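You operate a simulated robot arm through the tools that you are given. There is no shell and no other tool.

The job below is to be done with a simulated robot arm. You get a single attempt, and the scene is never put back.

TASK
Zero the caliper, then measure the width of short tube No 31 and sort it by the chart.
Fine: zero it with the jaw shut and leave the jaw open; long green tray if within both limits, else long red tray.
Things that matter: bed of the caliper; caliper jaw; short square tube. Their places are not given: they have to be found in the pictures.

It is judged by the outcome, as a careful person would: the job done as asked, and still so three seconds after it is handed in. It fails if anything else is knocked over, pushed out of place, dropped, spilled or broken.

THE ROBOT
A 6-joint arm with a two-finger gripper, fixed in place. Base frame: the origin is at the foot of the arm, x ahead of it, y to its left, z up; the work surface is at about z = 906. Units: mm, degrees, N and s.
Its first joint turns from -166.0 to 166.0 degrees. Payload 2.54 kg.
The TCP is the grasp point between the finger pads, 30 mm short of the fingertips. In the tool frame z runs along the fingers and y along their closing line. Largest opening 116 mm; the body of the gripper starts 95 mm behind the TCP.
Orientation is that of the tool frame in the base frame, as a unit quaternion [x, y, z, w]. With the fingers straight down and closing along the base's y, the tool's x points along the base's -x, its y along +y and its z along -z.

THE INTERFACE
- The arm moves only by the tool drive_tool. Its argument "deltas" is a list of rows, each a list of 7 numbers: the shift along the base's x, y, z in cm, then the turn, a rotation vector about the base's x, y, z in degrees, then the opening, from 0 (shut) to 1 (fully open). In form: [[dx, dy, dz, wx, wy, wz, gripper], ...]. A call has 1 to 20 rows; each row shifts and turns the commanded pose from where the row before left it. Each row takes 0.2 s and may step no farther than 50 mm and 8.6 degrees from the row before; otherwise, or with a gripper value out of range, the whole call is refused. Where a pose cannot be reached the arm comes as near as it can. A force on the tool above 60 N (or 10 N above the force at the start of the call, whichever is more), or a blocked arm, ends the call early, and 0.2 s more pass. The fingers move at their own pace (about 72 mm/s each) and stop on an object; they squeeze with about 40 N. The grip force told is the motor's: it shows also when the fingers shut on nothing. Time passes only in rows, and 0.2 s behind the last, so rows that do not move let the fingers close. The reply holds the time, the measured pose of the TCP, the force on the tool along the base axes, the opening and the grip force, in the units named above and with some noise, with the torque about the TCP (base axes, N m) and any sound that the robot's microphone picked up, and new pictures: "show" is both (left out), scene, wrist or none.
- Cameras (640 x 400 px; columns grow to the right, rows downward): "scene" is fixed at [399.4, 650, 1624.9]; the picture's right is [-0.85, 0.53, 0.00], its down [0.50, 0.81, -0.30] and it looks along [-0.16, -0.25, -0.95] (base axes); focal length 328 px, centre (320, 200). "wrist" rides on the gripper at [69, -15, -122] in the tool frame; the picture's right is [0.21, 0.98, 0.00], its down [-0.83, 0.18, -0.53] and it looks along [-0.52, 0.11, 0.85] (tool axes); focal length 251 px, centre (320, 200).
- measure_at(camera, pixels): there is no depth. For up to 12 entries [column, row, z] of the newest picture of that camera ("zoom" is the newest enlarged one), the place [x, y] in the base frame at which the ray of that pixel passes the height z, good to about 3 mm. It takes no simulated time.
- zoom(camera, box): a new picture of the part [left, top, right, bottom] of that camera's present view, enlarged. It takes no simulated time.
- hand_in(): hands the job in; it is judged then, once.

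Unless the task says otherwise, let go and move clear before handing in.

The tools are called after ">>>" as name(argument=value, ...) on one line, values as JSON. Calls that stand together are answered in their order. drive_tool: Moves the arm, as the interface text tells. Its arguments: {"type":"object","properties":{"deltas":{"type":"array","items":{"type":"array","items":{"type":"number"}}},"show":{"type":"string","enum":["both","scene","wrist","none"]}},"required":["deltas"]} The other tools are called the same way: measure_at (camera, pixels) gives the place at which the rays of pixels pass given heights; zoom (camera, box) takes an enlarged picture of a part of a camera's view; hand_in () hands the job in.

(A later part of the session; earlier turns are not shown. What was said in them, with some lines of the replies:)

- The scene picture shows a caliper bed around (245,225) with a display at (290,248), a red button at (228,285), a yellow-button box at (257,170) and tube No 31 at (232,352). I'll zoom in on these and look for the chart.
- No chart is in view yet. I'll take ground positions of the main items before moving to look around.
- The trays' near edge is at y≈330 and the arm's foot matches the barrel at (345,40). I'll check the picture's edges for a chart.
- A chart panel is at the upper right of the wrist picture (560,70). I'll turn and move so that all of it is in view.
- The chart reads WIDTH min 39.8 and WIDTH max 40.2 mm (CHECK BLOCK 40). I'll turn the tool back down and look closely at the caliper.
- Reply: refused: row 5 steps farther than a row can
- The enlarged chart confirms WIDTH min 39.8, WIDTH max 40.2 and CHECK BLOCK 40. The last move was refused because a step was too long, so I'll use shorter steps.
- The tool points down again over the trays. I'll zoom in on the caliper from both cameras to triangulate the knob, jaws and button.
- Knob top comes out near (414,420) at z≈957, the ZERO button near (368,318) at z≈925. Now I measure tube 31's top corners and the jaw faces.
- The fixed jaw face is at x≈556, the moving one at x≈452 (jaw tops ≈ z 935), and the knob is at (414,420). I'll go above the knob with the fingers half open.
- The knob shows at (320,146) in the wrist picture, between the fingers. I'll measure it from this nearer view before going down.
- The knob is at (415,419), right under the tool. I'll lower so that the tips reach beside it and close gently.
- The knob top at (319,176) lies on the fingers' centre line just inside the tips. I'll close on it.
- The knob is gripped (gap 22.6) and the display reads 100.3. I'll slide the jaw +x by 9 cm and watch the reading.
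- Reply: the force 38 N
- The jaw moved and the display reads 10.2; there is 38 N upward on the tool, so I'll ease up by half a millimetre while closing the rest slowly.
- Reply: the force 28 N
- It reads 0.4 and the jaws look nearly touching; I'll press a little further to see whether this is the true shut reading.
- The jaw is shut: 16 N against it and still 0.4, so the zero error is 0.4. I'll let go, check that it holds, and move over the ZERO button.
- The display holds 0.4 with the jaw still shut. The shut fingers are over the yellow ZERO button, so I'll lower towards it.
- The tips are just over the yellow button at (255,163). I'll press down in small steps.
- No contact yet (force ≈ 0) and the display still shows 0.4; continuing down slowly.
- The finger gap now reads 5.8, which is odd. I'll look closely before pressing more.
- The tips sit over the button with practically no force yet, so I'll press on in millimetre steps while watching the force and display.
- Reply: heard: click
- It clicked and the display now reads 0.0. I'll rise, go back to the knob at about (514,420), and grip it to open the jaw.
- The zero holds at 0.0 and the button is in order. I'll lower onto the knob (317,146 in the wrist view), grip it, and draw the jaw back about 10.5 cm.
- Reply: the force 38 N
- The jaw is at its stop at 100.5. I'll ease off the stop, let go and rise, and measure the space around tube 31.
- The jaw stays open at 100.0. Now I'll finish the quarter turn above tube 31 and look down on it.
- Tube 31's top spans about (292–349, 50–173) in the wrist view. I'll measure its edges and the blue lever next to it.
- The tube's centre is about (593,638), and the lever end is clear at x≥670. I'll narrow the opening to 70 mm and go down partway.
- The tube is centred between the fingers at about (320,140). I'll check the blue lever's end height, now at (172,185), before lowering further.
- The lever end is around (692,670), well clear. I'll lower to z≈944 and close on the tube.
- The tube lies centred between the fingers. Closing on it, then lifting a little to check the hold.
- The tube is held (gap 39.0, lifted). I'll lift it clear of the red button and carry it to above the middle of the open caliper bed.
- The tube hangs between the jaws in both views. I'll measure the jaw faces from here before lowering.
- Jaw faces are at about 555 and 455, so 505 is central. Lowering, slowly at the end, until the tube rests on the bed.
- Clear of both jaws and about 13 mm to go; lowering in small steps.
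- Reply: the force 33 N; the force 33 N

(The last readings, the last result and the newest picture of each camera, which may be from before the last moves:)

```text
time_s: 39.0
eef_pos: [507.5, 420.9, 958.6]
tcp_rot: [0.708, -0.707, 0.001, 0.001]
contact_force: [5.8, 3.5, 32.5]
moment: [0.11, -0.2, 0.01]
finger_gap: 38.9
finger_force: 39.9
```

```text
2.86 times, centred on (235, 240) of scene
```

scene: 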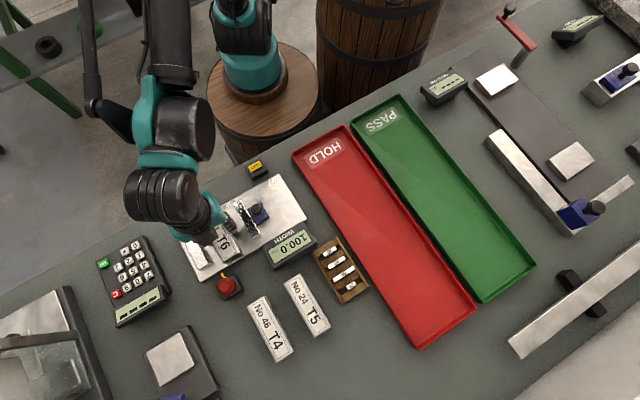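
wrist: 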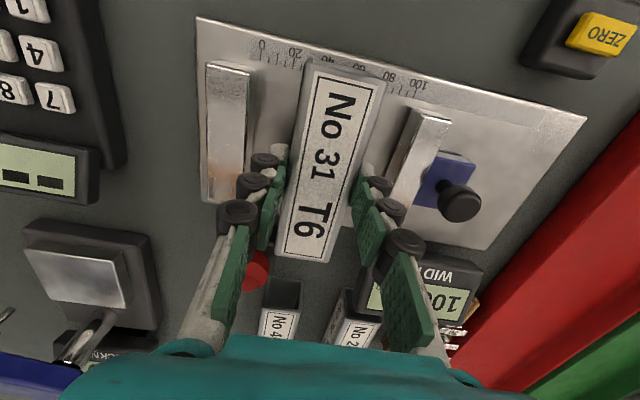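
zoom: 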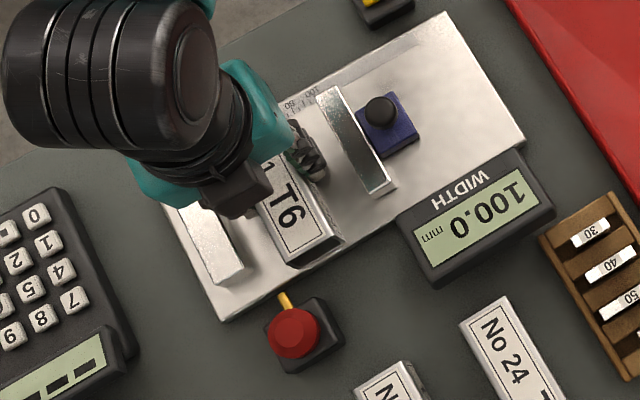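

The tube is resting on the bed (32 N up). I'll ease off, open just enough (≈51 mm), and lift straight out.

>>> drive_tool(deltas=[[0, 0, 0.1, 0, 0, 0, 0.25], [0, 0, 0, 0, 0, 0, 0.38], [0, 0, 0, 0, 0, 0, 0.43], [0, 0, 0, 0, 0, 0, 0.43]])

>>> zoom(camera="wrist", box=[180, 40, 460, 330])

>>> zoom(camera="scene", box=[145, 170, 325, 310])

```text
time_s: 40.0
eef_pos: [507.8, 421.6, 959.1]
tcp_rot: [-0.707, 0.707, -0.001, -0.001]
contact_force: [-0.6, -0.3, -0.3]
moment: [0.01, -0.02, -0.01]
finger_gap: 50.0
finger_force: 0.0
```

scene: 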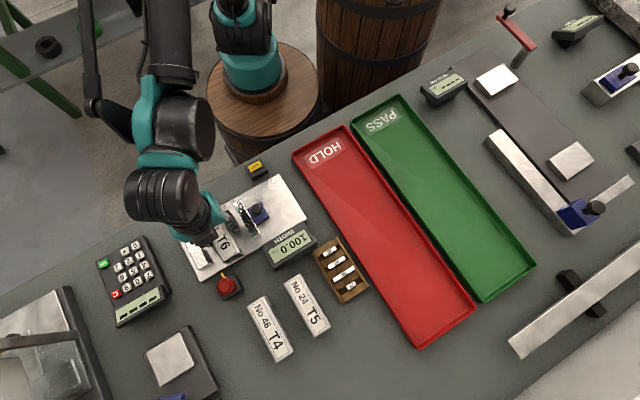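
wrist: 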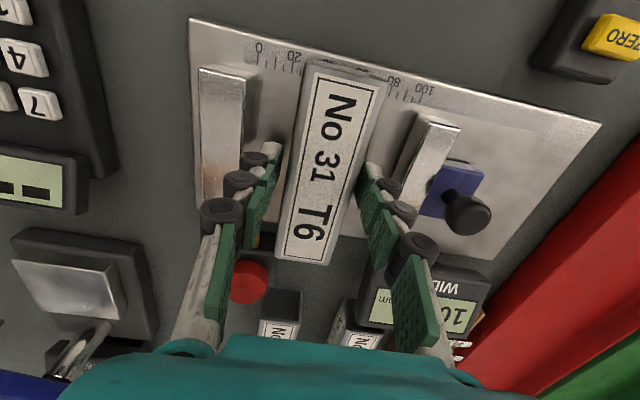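

```text
1.38 times, centred on (320, 185) of wrist
```

zoom: 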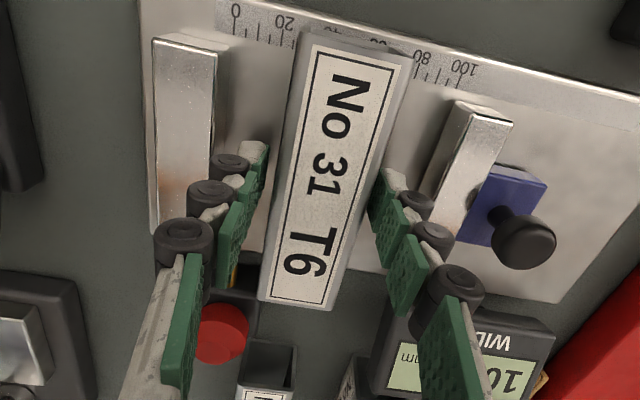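

```text
2.86 times, centred on (235, 240) of scene
```

zoom: 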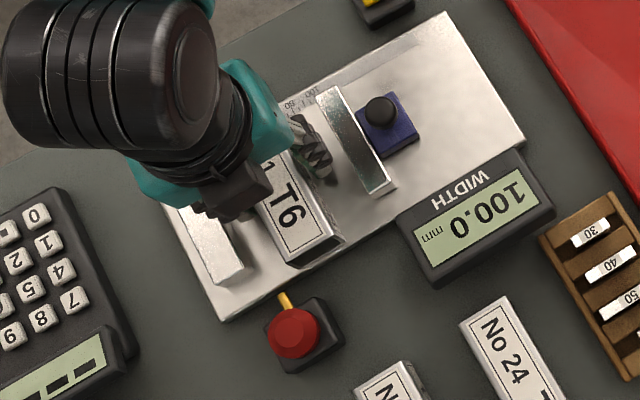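

The tube is free and standing between the jaws. I'll lift out, turn back, and go above the knob.

>>> drive_tool(deltas=[[0, 0, 1.5, 0, 0, 0, 0.43], [0, 0, 3, 0, 0, 0, 0.43], [0, 0, 4, 0, 0, 0, 0.43], [-1, 0, 0, 0, 0, -8.4, 0.5], [-1, 0, 0, 0, 0, -8.4, 0.6], [-1, 0, 0, 0, 0, -8.4, 0.6], [-1, 0, 0, 0, 0, -8.4, 0.6], [-1, 0, 0, 0, 0, -8.4, 0.6], [-1, 0, 0, 0, 0, -8.4, 0.6], [-1, 0, 0, 0, 0, -8.4, 0.6], [-1, 0, 0, 0, 0, -8.4, 0.6], [-0.7, 0, 0, 0, 0, -8.4, 0.6], [-0.7, 0, 0, 0, 0, -8.4, 0.6], [0, 0, 0, 0, 0, -6, 0.6], [0, 0, 0, 0, 0, 0, 0.6]])

>>> zoom(camera="scene", box=[145, 170, 325, 310])

```text
time_s: 43.2
eef_pos: [410.6, 419.7, 1043.0]
tcp_rot: [0.0, 1.0, 0.0, -0.002]
contact_force: [0.4, 0.1, 0.5]
moment: [-0.01, 0.04, 0.02]
finger_gap: 69.4
finger_force: 0.2
```

scene: 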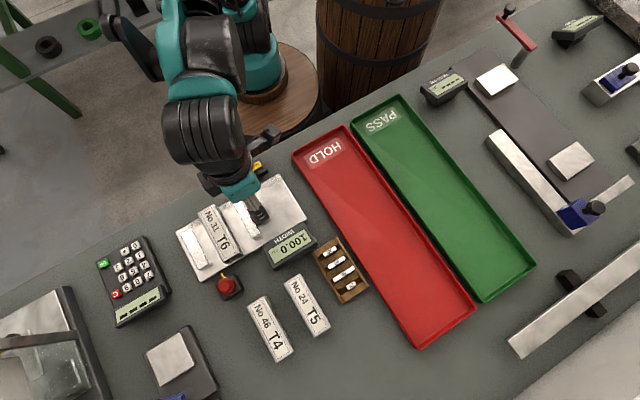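
wrist: 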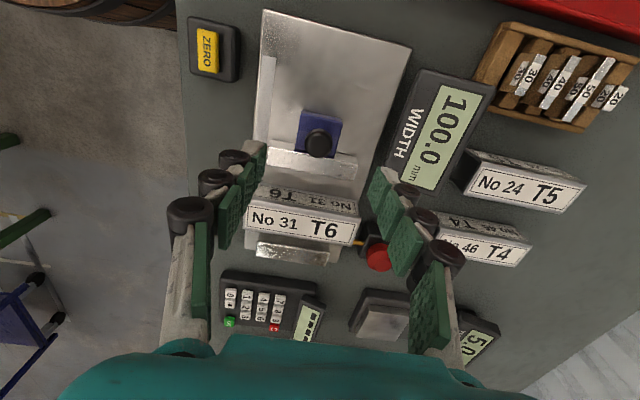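

```text
2.86 times, centred on (235, 240) of scene
```

zoom: 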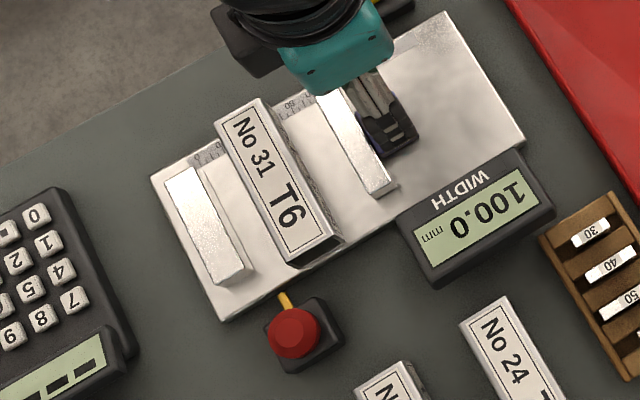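

Tube 31 lies squarely between the jaws; the display reads 100.0. I'll grip the knob and bring the jaw to about 44.

>>> drive_tool(deltas=[[0.3, 0, -2.5, 0, 0, 0, 0.6], [0, 0, -2.5, 0, 0, 0, 0.6], [0, 0, -1.7, 0, 0, 0, 0.6], [0, 0, 0, 0, 0, 0, 0.3], [0, 0, 0, 0, 0, 0, 0.1], [0, 0, 0, 0, 0, 0, 0.05], [0, 0, 0, 0, 0, 0, 0.05], [0.5, 0, 0, 0, 0, 0, 0.05], [1, 0, 0, 0, 0, 0, 0.05], [1, 0, 0, 0, 0, 0, 0.05], [1, 0, 0, 0, 0, 0, 0.05], [0.5, 0, 0, 0, 0, 0, 0.05], [0, 0, 0, 0, 0, 0, 0.05]])

>>> zoom(camera="scene", box=[145, 170, 325, 310])

```text
time_s: 46.0
eef_pos: [454.9, 420.5, 976.3]
tcp_rot: [-0.001, 1.0, 0.001, -0.001]
contact_force: [-0.1, -24.6, -12.6]
moment: [-0.58, 0.47, 0.0]
finger_gap: 22.3
finger_force: 45.1
```

scene: 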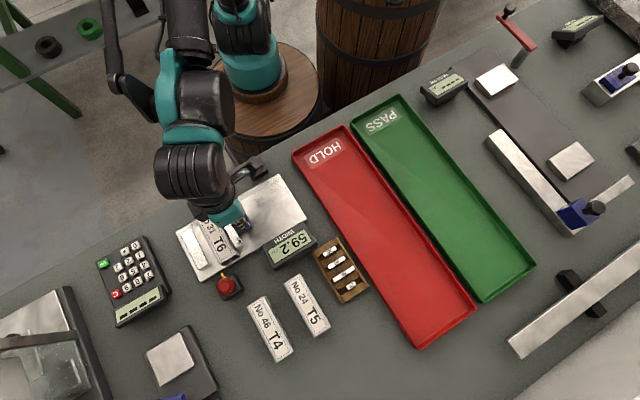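
wrist: 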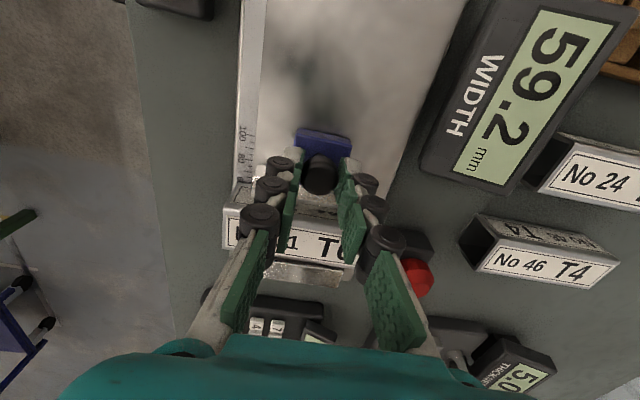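

```text
2.86 times, centred on (235, 240) of scene
```

zoom: 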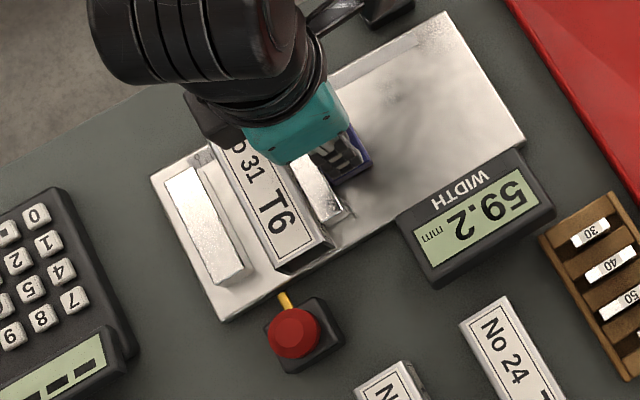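

Display 59.2, jaw approaching the tube; sideways force −25 N, so I'll ease half a millimetre in −y and go on slowly.

>>> drive_tool(deltas=[[0, -0.05, 0, 0, 0, 0, 0.05], [0.3, 0, 0, 0, 0, 0, 0.05], [0.3, 0, 0, 0, 0, 0, 0.05], [0.3, 0, 0, 0, 0, 0, 0.05], [0.3, 0, 0, 0, 0, 0, 0.05], [0.3, 0, 0, 0, 0, 0, 0.05], [0.1, 0, 0, 0, 0, 0, 0.05], [0, 0, 0, 0, 0, 0, 0.05]])

>>> zoom(camera="scene", box=[145, 170, 325, 310])

```text
time_s: 47.8
eef_pos: [472.0, 420.5, 976.9]
tcp_rot: [0.0, 1.0, 0.0, -0.001]
contact_force: [-0.3, -12.9, -19.1]
moment: [-0.24, -0.06, 0.03]
finger_gap: 22.3
finger_force: 45.0
```

scene: 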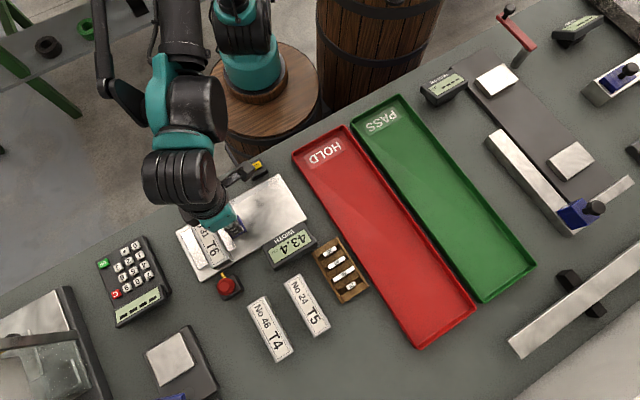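
wrist: 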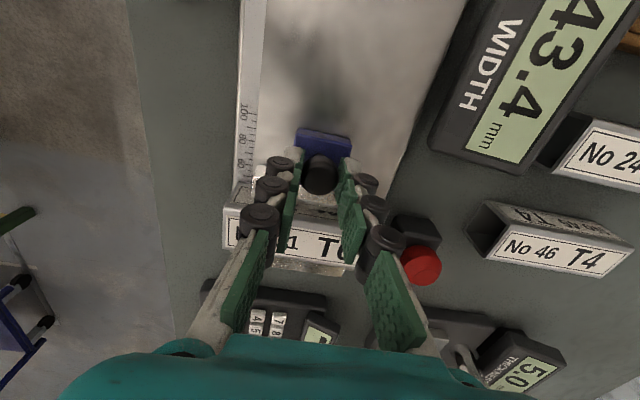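

```text
2.86 times, centred on (235, 240) of scene
```

zoom: 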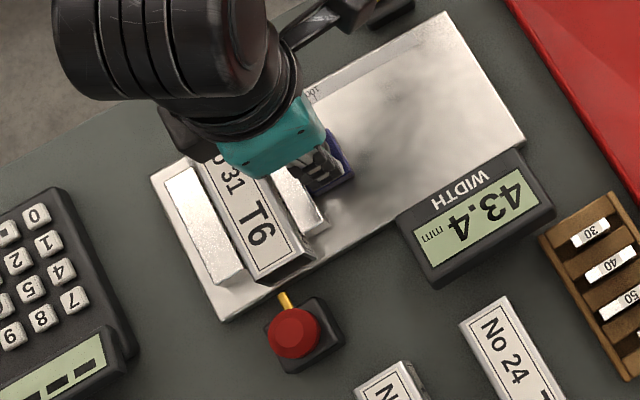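

At 43.4 the tube is almost against the fixed jaw. I'll close the rest in half-millimetre steps until it stops.

>>> drive_tool(deltas=[[0.1, 0, 0, 0, 0, 0, 0.05], [0.1, 0, 0, 0, 0, 0, 0.05], [0.05, 0, 0, 0, 0, 0, 0.05], [0.05, 0, 0, 0, 0, 0, 0.05], [0.05, 0, 0, 0, 0, 0, 0.05], [0.05, 0, 0, 0, 0, 0, 0.05], [0, 0, 0, 0, 0, 0, 0.05]])

>>> zoom(camera="scene", box=[145, 170, 325, 310])

```text
time_s: 49.4
eef_pos: [475.0, 421.1, 976.6]
tcp_rot: [-0.001, 1.0, 0.0, -0.002]
contact_force: [-10.3, -23.5, -39.5]
moment: [-0.38, 0.37, -0.02]
finger_gap: 22.2
finger_force: 44.9
```

scene: 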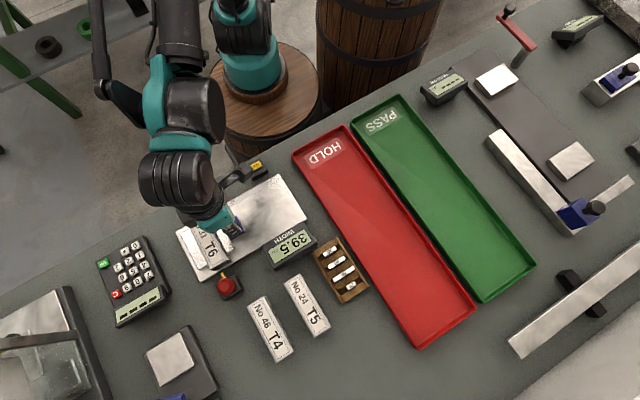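
wrist: 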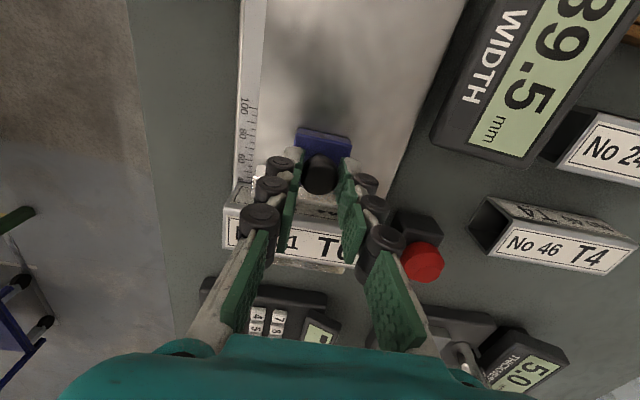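

```text
2.86 times, centred on (235, 240) of scene
```

zoom: 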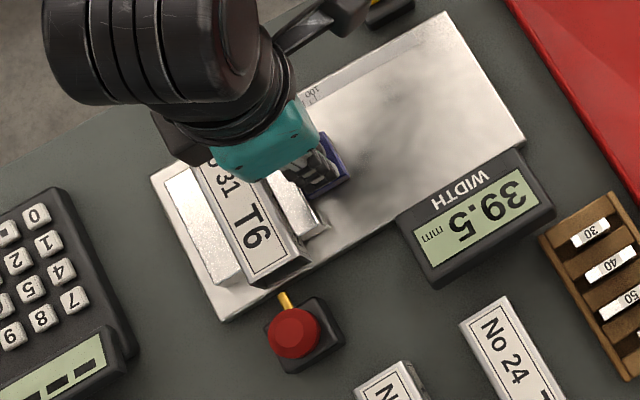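

It reads 39.5 with 10 N against the jaw. I'll press a touch more (and ease the vertical load) to be sure the reading is settled.

>>> drive_tool(deltas=[[0.03, -0.04, -0.06, 0, 0, 0, 0.05], [0.03, 0, 0, 0, 0, 0, 0.05], [0, 0, 0, 0, 0, 0, 0.05]])

>>> zoom(camera="scene", box=[245, 215, 335, 285])

>>> zoom(camera="scene", box=[165, 190, 265, 290])

```text
time_s: 50.2
eef_pos: [476.2, 421.1, 976.0]
tcp_rot: [-0.002, 1.0, 0.0, -0.002]
contact_force: [-13.9, -20.6, -25.5]
moment: [-0.34, 0.82, -0.07]
finger_gap: 22.6
finger_force: 44.5
```

scene: 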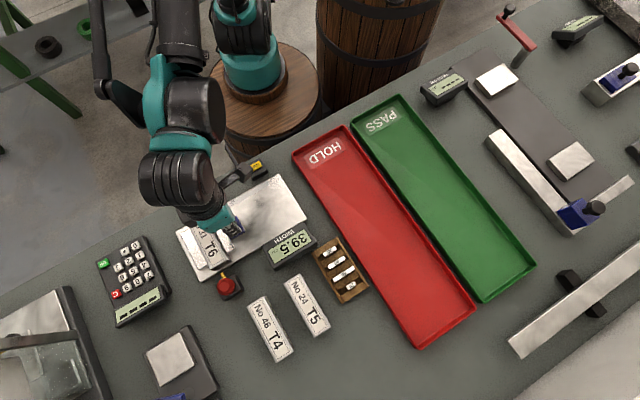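
wrist: 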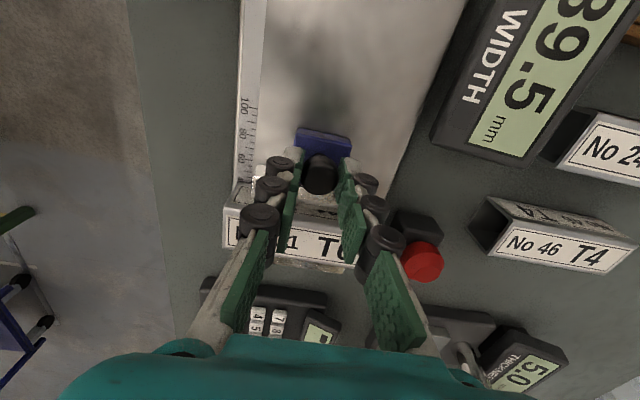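

```text
5.71 times, centred on (290, 250) of scene
```

zoom: 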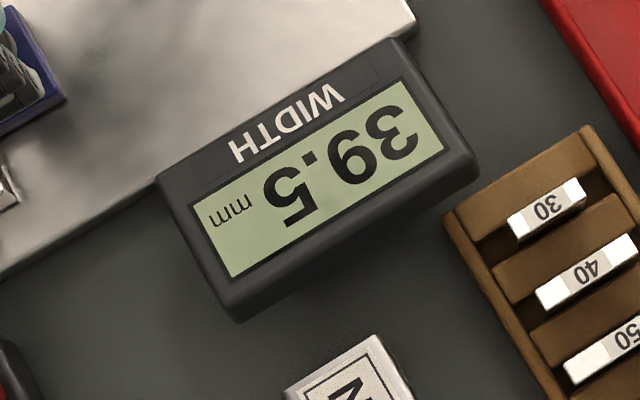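

```text
4.00 times, centred on (215, 240) of scene
```

zoom: 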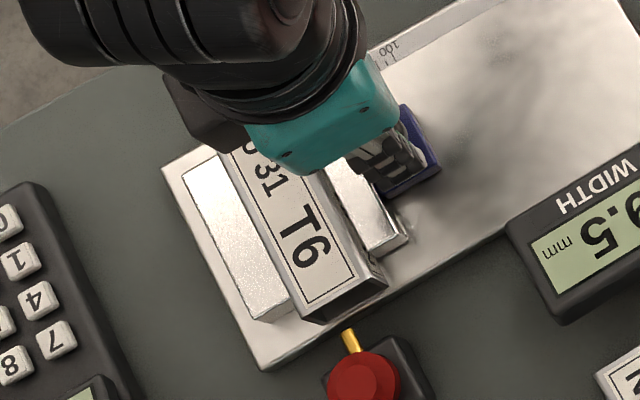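

The width is a steady 39.5 mm, below the 39.8 minimum, so the tube belongs in the red tray. First I'll open the jaw again and let go of the knob.

>>> drive_tool(deltas=[[-0.3, 0, 0, 0, 0, 0, 0.05], [-0.7, 0, 0, 0, 0, 0, 0.05], [-1.2, 0, 0, 0, 0, 0, 0.05], [-1.2, 0, 0, 0, 0, 0, 0.05], [-1.2, 0, 0, 0, 0, 0, 0.05], [-0.8, 0, 0, 0, 0, 0, 0.05], [-0.4, 0, 0, 0, 0, 0, 0.05], [0, 0, 0, 0, 0, 0, 0.05], [0, 0, 0, 0, 0, 0, 0.3], [0, 0, 0, 0, 0, 0, 0.5], [0, 0, 0, 0, 0, 0, 0.5], [0, 0, 2, 0, 0, 0, 0.5], [0, 0, 4, 0, 0, 0, 0.5], [0, 0, 4, 0, 0, 0, 0.5]])

>>> zoom(camera="scene", box=[165, 190, 265, 290])

>>> zoom(camera="wrist", box=[220, 80, 420, 280])

```text
time_s: 53.2
eef_pos: [416.3, 421.2, 1076.6]
tcp_rot: [-0.002, 1.0, 0.0, -0.001]
contact_force: [1.2, 0.6, 0.5]
moment: [-0.01, 0.02, -0.04]
finger_gap: 57.9
finger_force: 0.0
```

scene: 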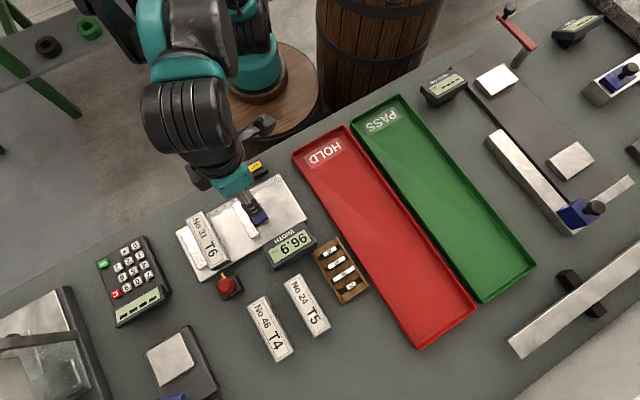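
wrist: 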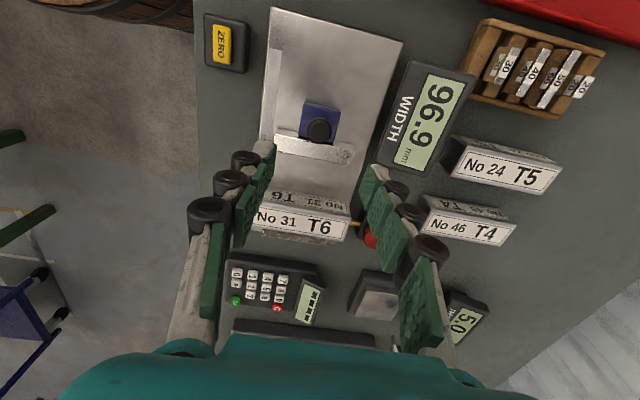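

```text
4.00 times, centred on (215, 240) of scene
```

zoom: 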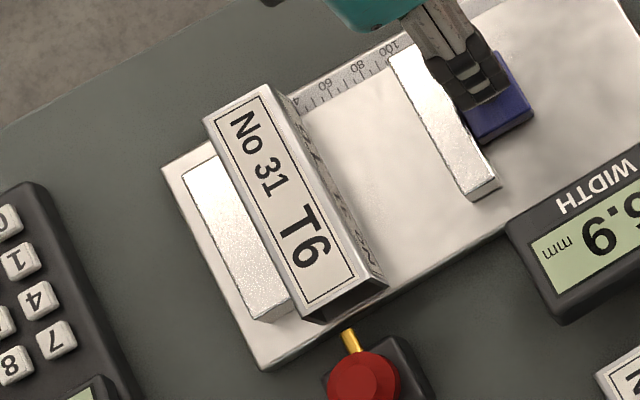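

```text
2.00 times, centred on (320, 180) of wrist
```

zoom: 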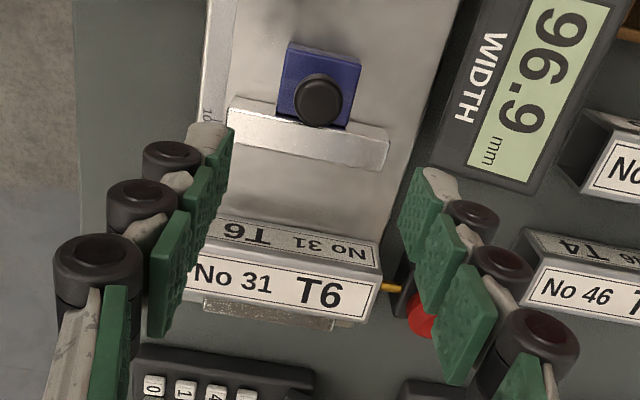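

The jaw stands open at 96.9 and the tube now leans on the fixed jaw. I'll triangulate the jaw's top height, since one finger must grip the tube above it.

>>> measure_at(camera="scene", pixels=[[253, 240, 930], [253, 240, 940], [253, 240, 950], [213.5, 319.5, 960], [225.5, 310.7, 960], [203.5, 319.3, 935], [186.5, 270, 959], [229.8, 309.5, 959]])

>>> measure_at(camera="wrist", pixels=[[352.5, 165, 930], [352.5, 165, 940], [352.5, 165, 950], [350, 217, 959], [346, 241, 959], [260, 205, 959], [255, 228, 959]])

>>> zoom(camera="scene", box=[185, 235, 235, 285])

>>> zoom(camera="wrist", box=[280, 120, 370, 180])

```text
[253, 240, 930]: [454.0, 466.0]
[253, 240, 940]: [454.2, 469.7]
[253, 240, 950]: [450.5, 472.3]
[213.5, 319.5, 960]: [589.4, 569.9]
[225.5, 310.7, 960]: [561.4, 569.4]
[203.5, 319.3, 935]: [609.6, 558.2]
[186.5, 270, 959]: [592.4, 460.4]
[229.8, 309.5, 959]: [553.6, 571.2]
```

```text
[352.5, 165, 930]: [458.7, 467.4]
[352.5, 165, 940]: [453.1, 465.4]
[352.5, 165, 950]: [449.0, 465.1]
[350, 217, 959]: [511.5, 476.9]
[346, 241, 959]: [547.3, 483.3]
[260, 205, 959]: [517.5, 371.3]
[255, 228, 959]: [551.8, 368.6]
```

```text
8.00 times, centred on (210, 260) of scene
```

zoom: 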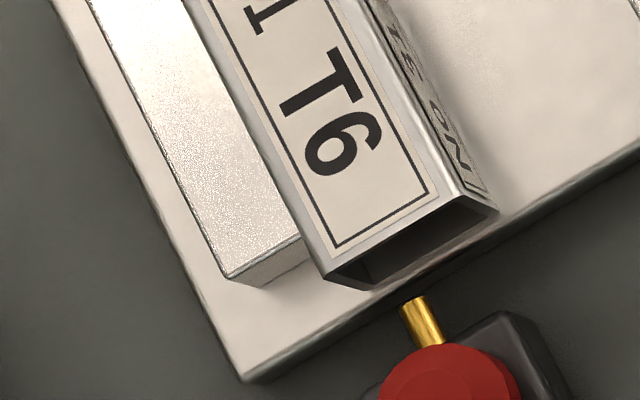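

```text
6.67 times, centred on (325, 150) of wrist
```

zoom: 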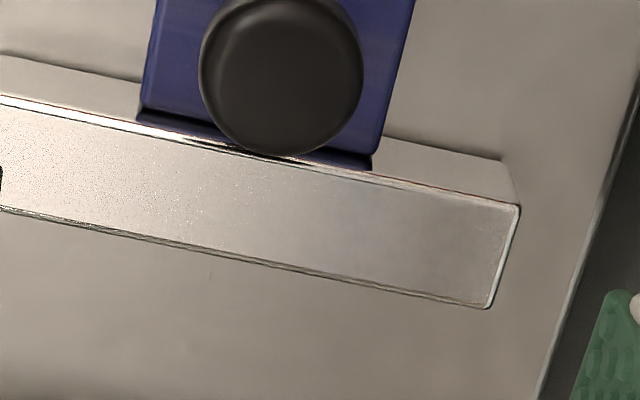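

>>> measure_at(camera="wrist", pixels=[[352.7, 144, 915], [352.7, 144, 919], [352.7, 144, 923], [355, 150.7, 930], [355, 150.7, 935], [355, 150.7, 940], [355, 150.7, 945], [355, 150.7, 950], [350, 166.2, 930], [350, 166.2, 940], [350, 166.2, 950]])

>>> measure_at(camera="scene", pixels=[[198.4, 269.4, 930], [198.4, 269.4, 940], [202.9, 271.3, 915], [202.9, 271.3, 919], [202.9, 271.3, 923], [212, 294.5, 959]])

```text
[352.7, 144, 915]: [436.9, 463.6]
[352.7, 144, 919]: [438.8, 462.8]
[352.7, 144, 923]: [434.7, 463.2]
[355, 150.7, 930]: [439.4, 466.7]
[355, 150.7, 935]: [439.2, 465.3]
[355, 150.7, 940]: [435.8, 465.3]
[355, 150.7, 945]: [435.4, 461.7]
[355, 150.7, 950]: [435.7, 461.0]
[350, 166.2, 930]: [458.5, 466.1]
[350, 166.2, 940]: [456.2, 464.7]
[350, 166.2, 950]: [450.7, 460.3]
```

```text
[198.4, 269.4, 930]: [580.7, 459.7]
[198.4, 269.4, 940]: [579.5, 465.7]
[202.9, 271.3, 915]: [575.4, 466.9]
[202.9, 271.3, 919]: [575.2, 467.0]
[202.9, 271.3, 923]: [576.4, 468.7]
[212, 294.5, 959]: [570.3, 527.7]
```

The jaw tops are near z 935–942 and the tube's top near 959, so tips at about z 945 will grip the tube above the fixed jaw. I'll turn the tool and go above the tube at about (534,421).

>>> drive_tool(deltas=[[1.2, 0, 0, 0, 0, 8.4, 0.55], [1.2, 0, 0, 0, 0, 8.4, 0.55], [1.2, 0, 0, 0, 0, 8.4, 0.55], [1.2, 0, 0, 0, 0, 8.4, 0.55], [1.2, 0, 0, 0, 0, 8.4, 0.55], [1.2, 0, 0, 0, 0, 8.4, 0.55], [1.2, 0, 0, 0, 0, 8.4, 0.55], [1.2, 0, 0, 0, 0, 8.4, 0.55], [1.2, 0, 0, 0, 0, 8.4, 0.55], [1, 0, 0, 0, 0, 8.4, 0.55], [0, 0, 0, 0, 0, 6, 0.55], [0, 0, -3, 0, 0, 0, 0.55], [0, 0, -3, 0, 0, 0, 0.55], [0, 0, 0, 0, 0, 0, 0.55]])

>>> zoom(camera="wrist", box=[200, 40, 440, 280])

>>> zoom(camera="scene", box=[145, 170, 325, 310])

```text
time_s: 56.2
eef_pos: [535.5, 419.8, 1015.6]
tcp_rot: [0.708, -0.707, 0.001, 0.001]
contact_force: [0.1, -0.5, 0.1]
moment: [0.01, 0.0, 0.01]
finger_gap: 63.9
finger_force: 0.1
```

scene: 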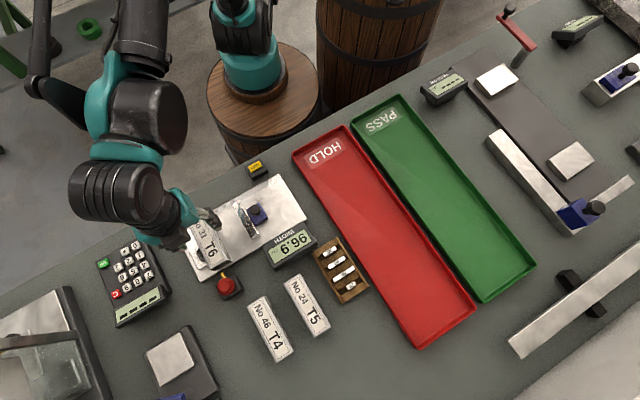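
wrist: 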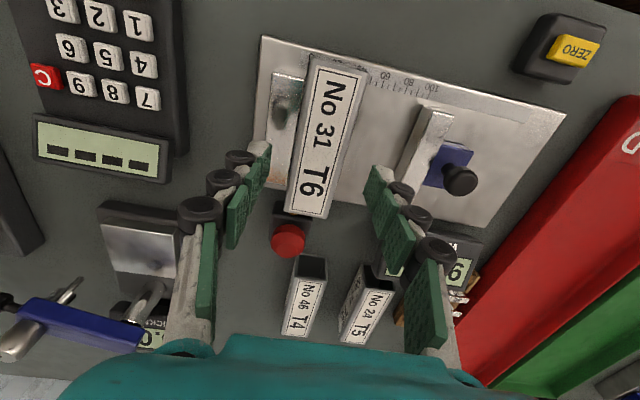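

```text
1.67 times, centred on (320, 160) of wrist
```

zoom: 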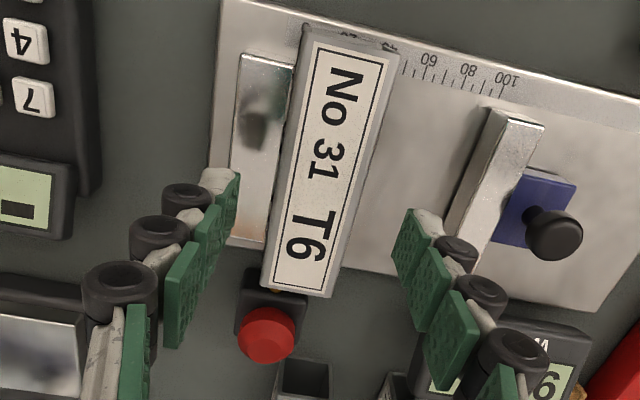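

```text
2.86 times, centred on (235, 240) of scene
```

zoom: 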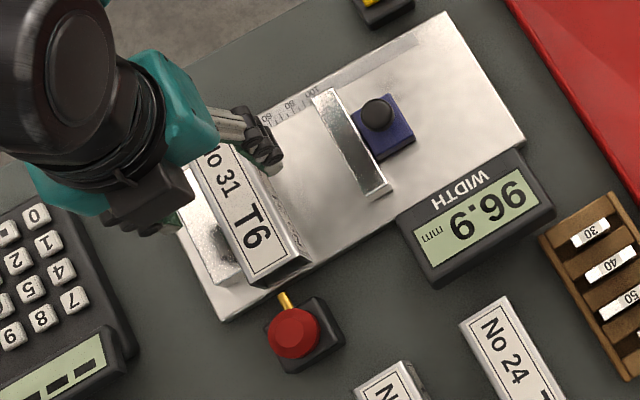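

>>> measure_at(camera="wrist", pixels=[[313, 55, 959], [368, 74, 959], [284, 210, 959], [328, 218, 959], [321, 135, 959]])

>>> drive_tool(deltas=[[0, 0, -2, 0, 0, 0, 0.55], [0, 0, -1.2, 0, 0, 0, 0.55], [0, 0, -0.4, 0, 0, 0, 0.55], [0, 0, -0.2, 0, 0, 0, 0.55], [0, 0, 0, 0, 0, 0, 0.55]])

>>> zoom(camera="wrist", box=[200, 40, 440, 280])

```text
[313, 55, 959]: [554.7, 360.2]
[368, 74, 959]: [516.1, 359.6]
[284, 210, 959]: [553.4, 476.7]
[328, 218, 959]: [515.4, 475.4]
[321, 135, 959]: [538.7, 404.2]
```

```text
time_s: 57.4
eef_pos: [535.0, 420.3, 978.2]
tcp_rot: [0.708, -0.706, 0.001, 0.002]
contact_force: [0.9, 1.1, -0.5]
moment: [-0.02, 0.01, 0.0]
finger_gap: 63.8
finger_force: 0.0
```

scene: 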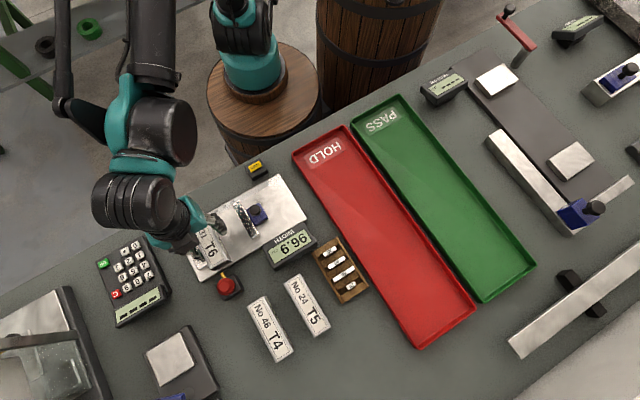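
wrist: 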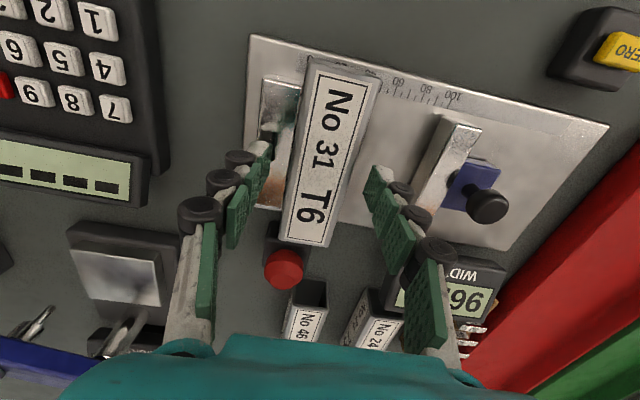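

```text
1.67 times, centred on (320, 160) of wrist
```

zoom: 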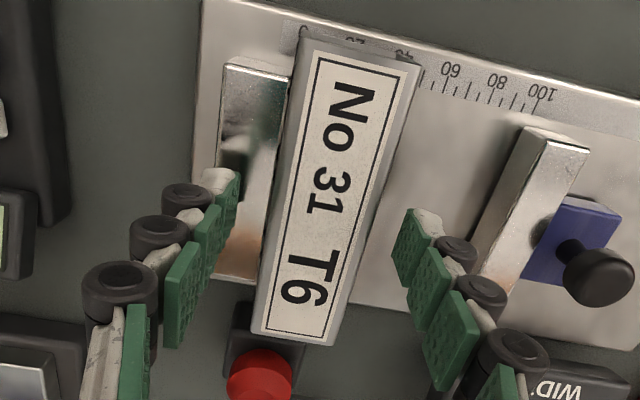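

The tube is centred under the tool at x≈535. I'll lower 2 mm more, bias 1 mm toward +x so the tube isn't pushed into the fixed jaw, and close.

>>> drive_tool(deltas=[[0.1, 0, -0.1, 0, 0, 0, 0.55], [0, 0, -0.1, 0, 0, 0, 0.5], [0, 0, 0, 0, 0, 0, 0.42], [0, 0, 0, 0, 0, 0, 0.36], [0, 0, 0, 0, 0, 0, 0.25], [0, 0, 0, 0, 0, 0, 0.25]])

>>> zoom(camera="wrist", box=[200, 40, 440, 280])

```text
time_s: 58.8
eef_pos: [534.9, 421.1, 977.0]
tcp_rot: [0.708, -0.707, 0.001, 0.002]
contact_force: [-21.1, -1.8, 1.2]
moment: [-0.13, 0.73, -0.02]
finger_gap: 38.5
finger_force: 40.4
```

scene: 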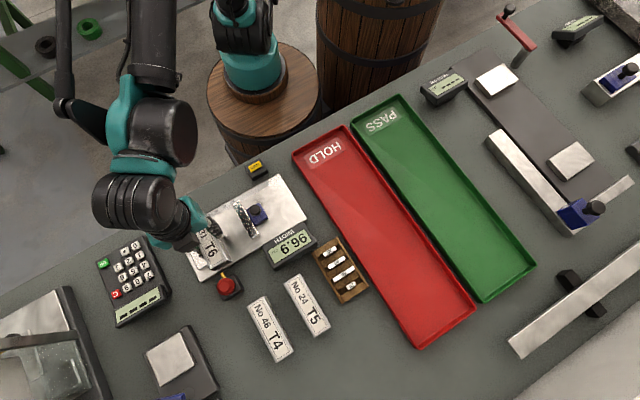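
wrist: 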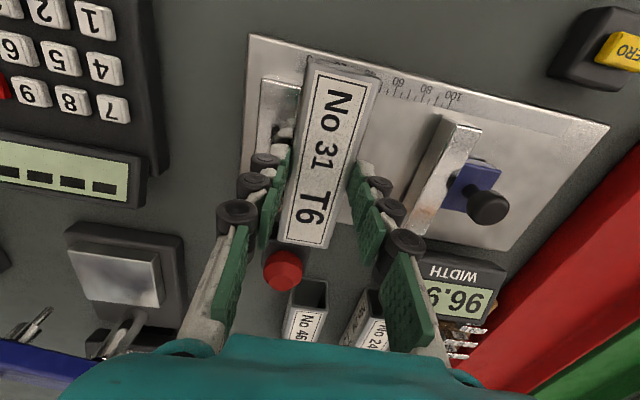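

```text
1.67 times, centred on (320, 160) of wrist
```

zoom: 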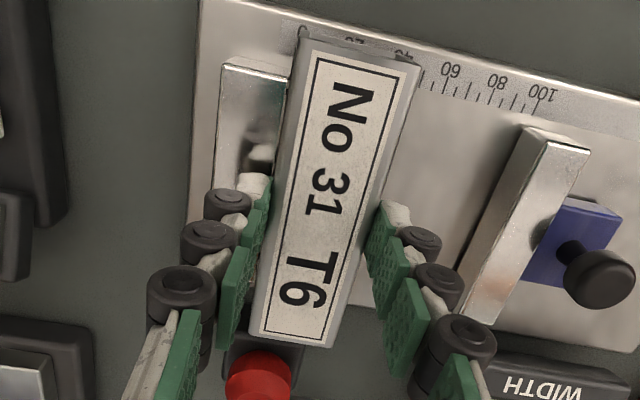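

The tube is gripped; 21 N shows it pressed at the fixed jaw, so I'll ease off in −x by 2–3 mm and then lift.

>>> drive_tool(deltas=[[-0.1, 0, 0, 0, 0, 0, 0.25], [-0.1, 0, 0, 0, 0, 0, 0.25], [-0.1, 0, 0.2, 0, 0, 0, 0.25], [-0.2, 0, 0.5, 0, 0, 0, 0.25], [0, 0, 1, 0, 0, 0, 0.25], [0, 0, 2, 0, 0, 0, 0.25]])

>>> zoom(camera="wrist", box=[200, 40, 440, 280])

>>> zoom(camera="scene", box=[145, 170, 325, 310])

```text
time_s: 60.2
eef_pos: [532.6, 418.7, 1013.8]
tcp_rot: [0.708, -0.707, 0.002, 0.002]
contact_force: [0.8, -0.4, -0.8]
moment: [0.01, 0.02, 0.0]
finger_gap: 39.0
finger_force: 39.7
```

scene: 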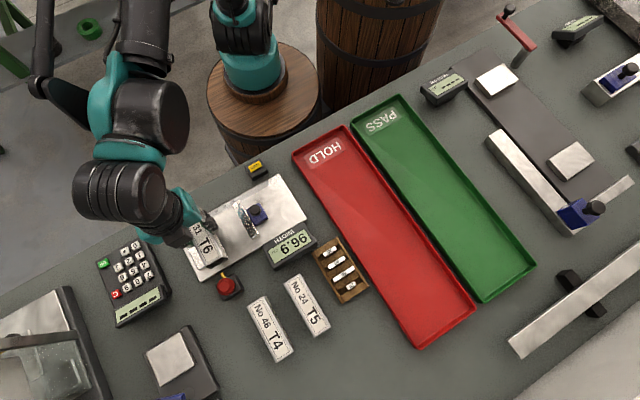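
wrist: 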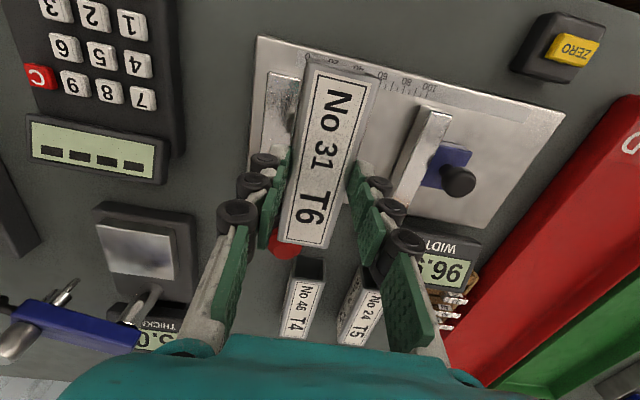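

```text
1.67 times, centred on (320, 160) of wrist
```

zoom: 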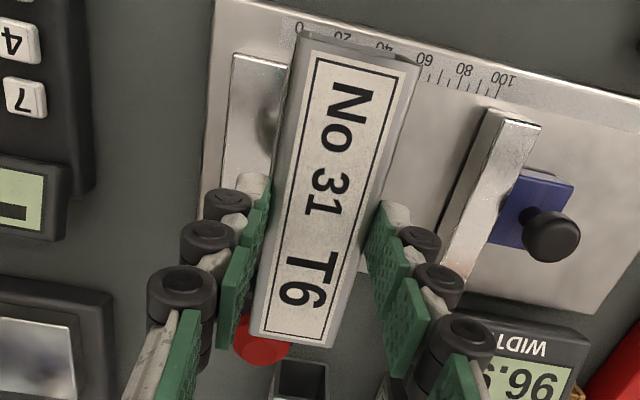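

```text
2.86 times, centred on (235, 240) of scene
```

zoom: 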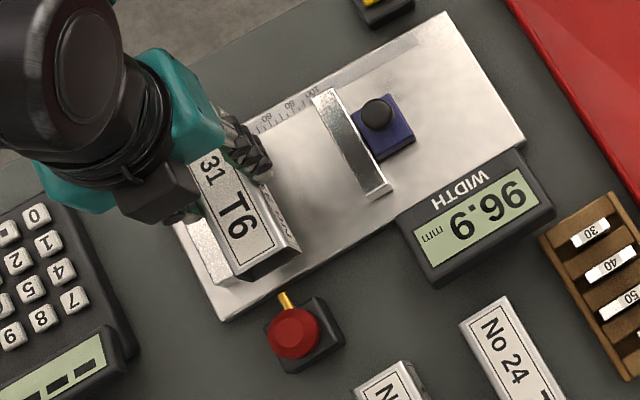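

The tube is lifted clear with the jaw still at 96.9. I'll raise it more and carry it over to the red tray's middle, around (203,540).

>>> drive_tool(deltas=[[0, 0, 3, 0, 0, 0, 0.25], [0, 0, 3, 0, 0, 0, 0.25], [-3.3, 1.2, 0, 0, 0, 0, 0.25], [-3.3, 1.2, 0, 0, 0, 0, 0.25], [-3.3, 1.2, 0, 0, 0, 0, 0.25], [-3.3, 1.2, 0, 0, 0, 0, 0.25], [-3.3, 1.2, 0, 0, 0, 0, 0.25], [-3.3, 1.2, 0, 0, 0, 0, 0.25], [-3.3, 1.2, 0, 0, 0, 0, 0.25], [-3.3, 1.2, 0, 0, 0, 0, 0.25], [-3.3, 1.2, 0, 0, 0, 0, 0.25], [-3.2, 1.3, 0, 0, 0, 0, 0.25], [0, 0, 0, 0, 0, 0, 0.25]])

>>> measure_at(camera="scene", pixels=[[365, 190, 906], [317, 205, 920], [395, 238, 920], [355, 262, 920], [415, 210, 920]])

```text
time_s: 63.0
eef_pos: [202.8, 541.7, 1073.8]
tcp_rot: [0.707, -0.707, 0.002, 0.002]
contact_force: [0.0, 0.6, -0.9]
moment: [-0.03, 0.0, -0.03]
finger_gap: 39.1
finger_force: 40.2
```

scene: 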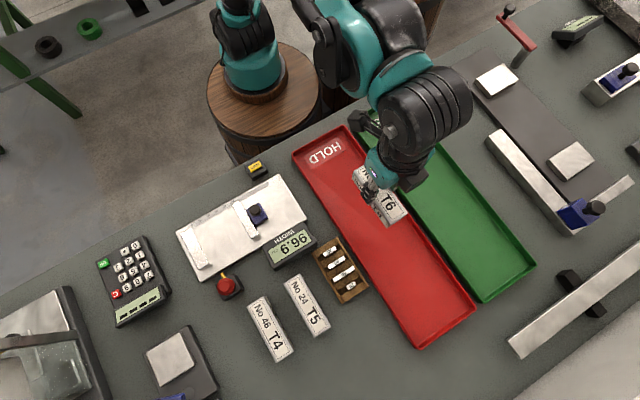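
wrist: 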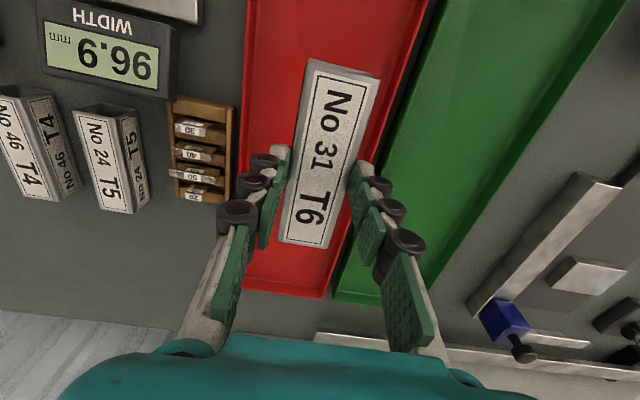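

```text
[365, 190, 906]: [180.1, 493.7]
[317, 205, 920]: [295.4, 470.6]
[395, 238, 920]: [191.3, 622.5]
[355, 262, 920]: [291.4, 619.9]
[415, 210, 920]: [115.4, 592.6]
```

The tube is over the red tray. I'll check the tray's rims from the wrist view before lowering.

>>> measure_at(camera="wrist", pixels=[[241, 150, 920], [403, 95, 920], [245, 100, 920], [243, 285, 920], [325, 297, 920], [425, 20, 920]])

>>> drive_tool(deltas=[[0, 0, -3, 0, 0, 0, 0.25], [0, 0, -3, 0, 0, 0, 0.25], [0, 0, -2, 0, 0, 0, 0.25], [0, 0, 0, 0, 0, 0, 0.25]])

>>> zoom(camera="scene", box=[300, 130, 460, 290])

```text
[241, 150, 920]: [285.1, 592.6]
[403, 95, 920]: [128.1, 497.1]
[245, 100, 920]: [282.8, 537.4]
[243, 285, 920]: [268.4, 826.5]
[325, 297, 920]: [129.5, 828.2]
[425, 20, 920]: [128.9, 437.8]
```

```text
time_s: 64.0
eef_pos: [202.9, 542.2, 993.0]
tcp_rot: [0.708, -0.706, 0.001, 0.002]
contact_force: [0.9, -0.2, -0.8]
moment: [-0.02, 0.0, -0.04]
finger_gap: 39.0
finger_force: 40.3
```

scene: 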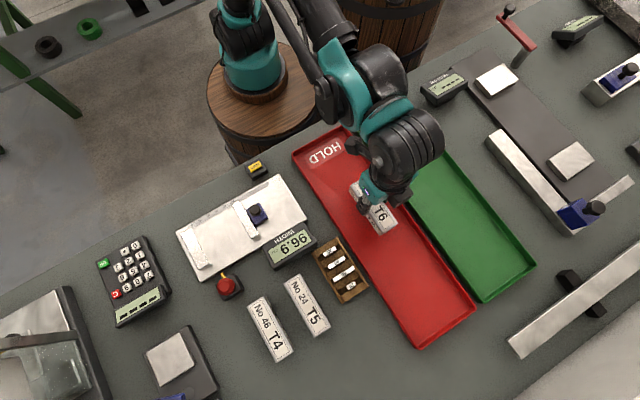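
wrist: 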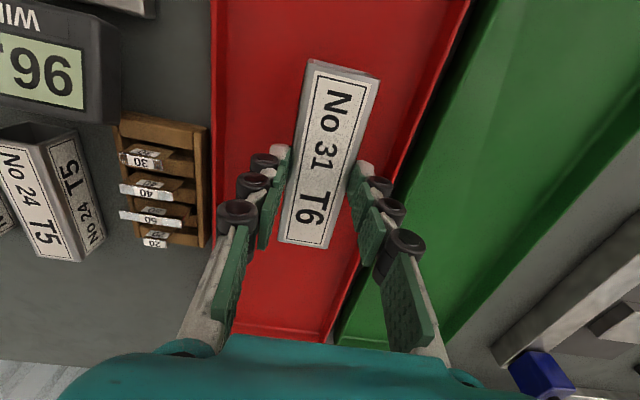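

```text
2.50 times, centred on (380, 210) of scene
```

zoom: 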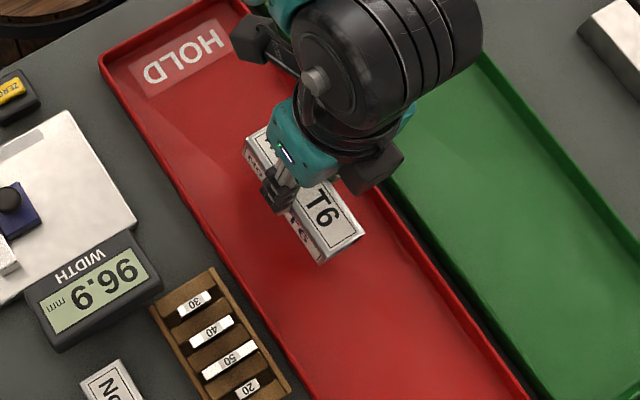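

Nicely inside the tray with about 25 mm to go. Lowering slowly until it touches.

>>> drive_tool(deltas=[[0, 0, -1, 0, 0, 0, 0.25], [0, 0, -0.6, 0, 0, 0, 0.25], [0, 0, -0.2, 0, 0, 0, 0.25], [0, 0, -0.2, 0, 0, 0, 0.25], [0, 0, -0.1, 0, 0, 0, 0.25], [0, 0, -0.1, 0, 0, 0, 0.25]], show="none")

>>> drive_tool(deltas=[[0, 0, -0.1, 0, 0, 0, 0.25], [0, 0, -0.1, 0, 0, 0, 0.25]], show="wrist")

```text
time_s: 65.4
eef_pos: [203.3, 543.0, 971.8]
tcp_rot: [0.708, -0.706, 0.001, 0.002]
contact_force: [0.0, -0.6, -1.1]
moment: [0.0, -0.05, -0.02]
finger_gap: 38.9
finger_force: 40.1
```

```text
time_s: 66.0
eef_pos: [203.9, 540.9, 968.8]
tcp_rot: [0.708, -0.706, 0.001, 0.001]
contact_force: [-0.7, 0.1, -1.3]
moment: [0.01, -0.02, 0.01]
finger_gap: 39.1
finger_force: 40.0
```

wrist: 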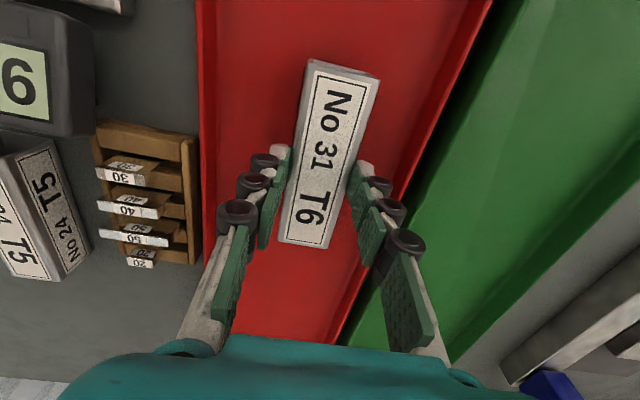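

No contact yet at z≈969; continuing in millimetre steps.

>>> drive_tool(deltas=[[0, 0, -0.1, 0, 0, 0, 0.25], [0, 0, -0.1, 0, 0, 0, 0.25]], show="none")

>>> drive_tool(deltas=[[0, 0, -0.1, 0, 0, 0, 0.25], [0, 0, 0, 0, 0, 0, 0.25]], show="none")

```text
time_s: 66.6
eef_pos: [202.1, 541.8, 968.4]
tcp_rot: [0.708, -0.707, 0.001, 0.002]
contact_force: [-0.1, 0.5, -1.7]
moment: [-0.03, -0.02, 0.02]
finger_gap: 39.1
finger_force: 40.0
```

```text
time_s: 67.2
eef_pos: [203.4, 541.3, 966.4]
tcp_rot: [0.708, -0.706, 0.002, 0.001]
contact_force: [2.0, 0.6, 16.6]
moment: [-0.14, -0.31, 0.0]
finger_gap: 38.7
finger_force: 39.7
```

The tube touches the tray floor (17 N). I'll open, rise straight up, and look.

>>> drive_tool(deltas=[[0, 0, 0, 0, 0, 0, 0.36], [0, 0, 0, 0, 0, 0, 0.45], [0, 0, 0, 0, 0, 0, 0.5], [0, 0, 0, 0, 0, 0, 0.5], [0, 0, 2, 0, 0, 0, 0.5], [0, 0, 4, 0, 0, 0, 0.5], [0, 0, 4.5, 0, 0, 0, 0.5], [0, 0, 4.5, 0, 0, 0, 0.5], [-2, -3, 0, 0, 0, 0, 0.5], [-2, -3, 0, 0, 0, 0, 0.5], [-2, -3, 0, 0, 0, 0, 0.5], [0, 0, 0, 0, 0, 0, 0.5]])

>>> zoom(camera="scene", box=[150, 130, 470, 350])

```text
time_s: 69.8
eef_pos: [144.6, 452.5, 1116.0]
tcp_rot: [0.708, -0.706, 0.002, 0.002]
contact_force: [0.3, 0.4, -1.2]
moment: [-0.02, -0.01, 0.0]
finger_gap: 58.2
finger_force: 0.1
```

scene: 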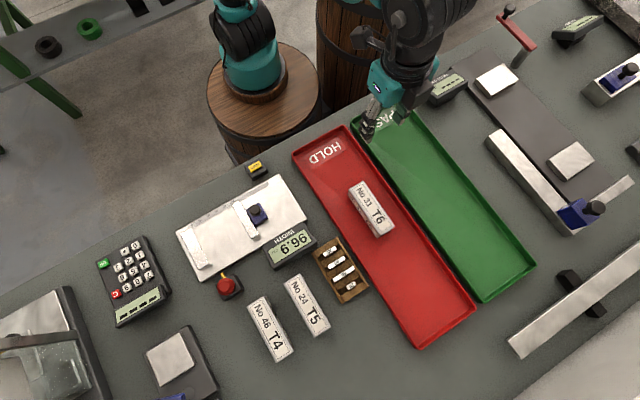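
wrist: 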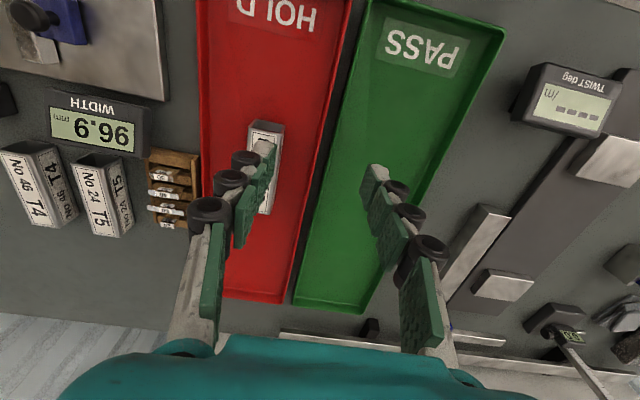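

```text
1.82 times, centred on (310, 240) of scene
```

zoom: 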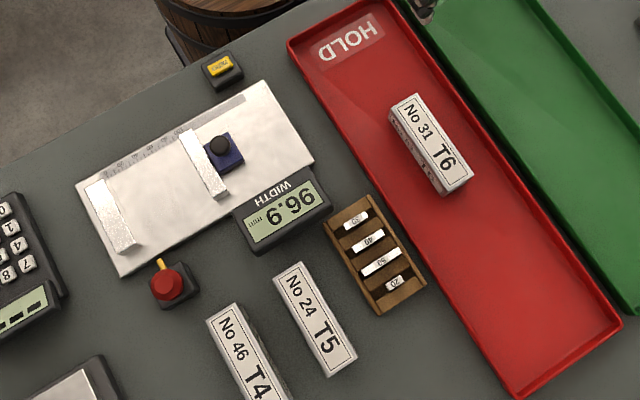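

Tube No 31 lies flat in the red tray at (372,208). The caliper is zeroed with its jaw open at 96.9, nothing else has moved, and the arm is clear, so I'll hand in.

>>> hand_in()

```text
The job is handed in.
```

I zeroed the caliper with the jaw shut (it read 0.4 before, 0.0 after). Tube No 31 then measured 39.5 mm wide. The chart's limits are 39.8 to 40.2 mm, so it is too narrow, and I put it in the long red tray.

The jaw is left open at 96.9 mm. The last pictures show nothing else moved or knocked over. The job is handed in; the reply did not say how it was judged.
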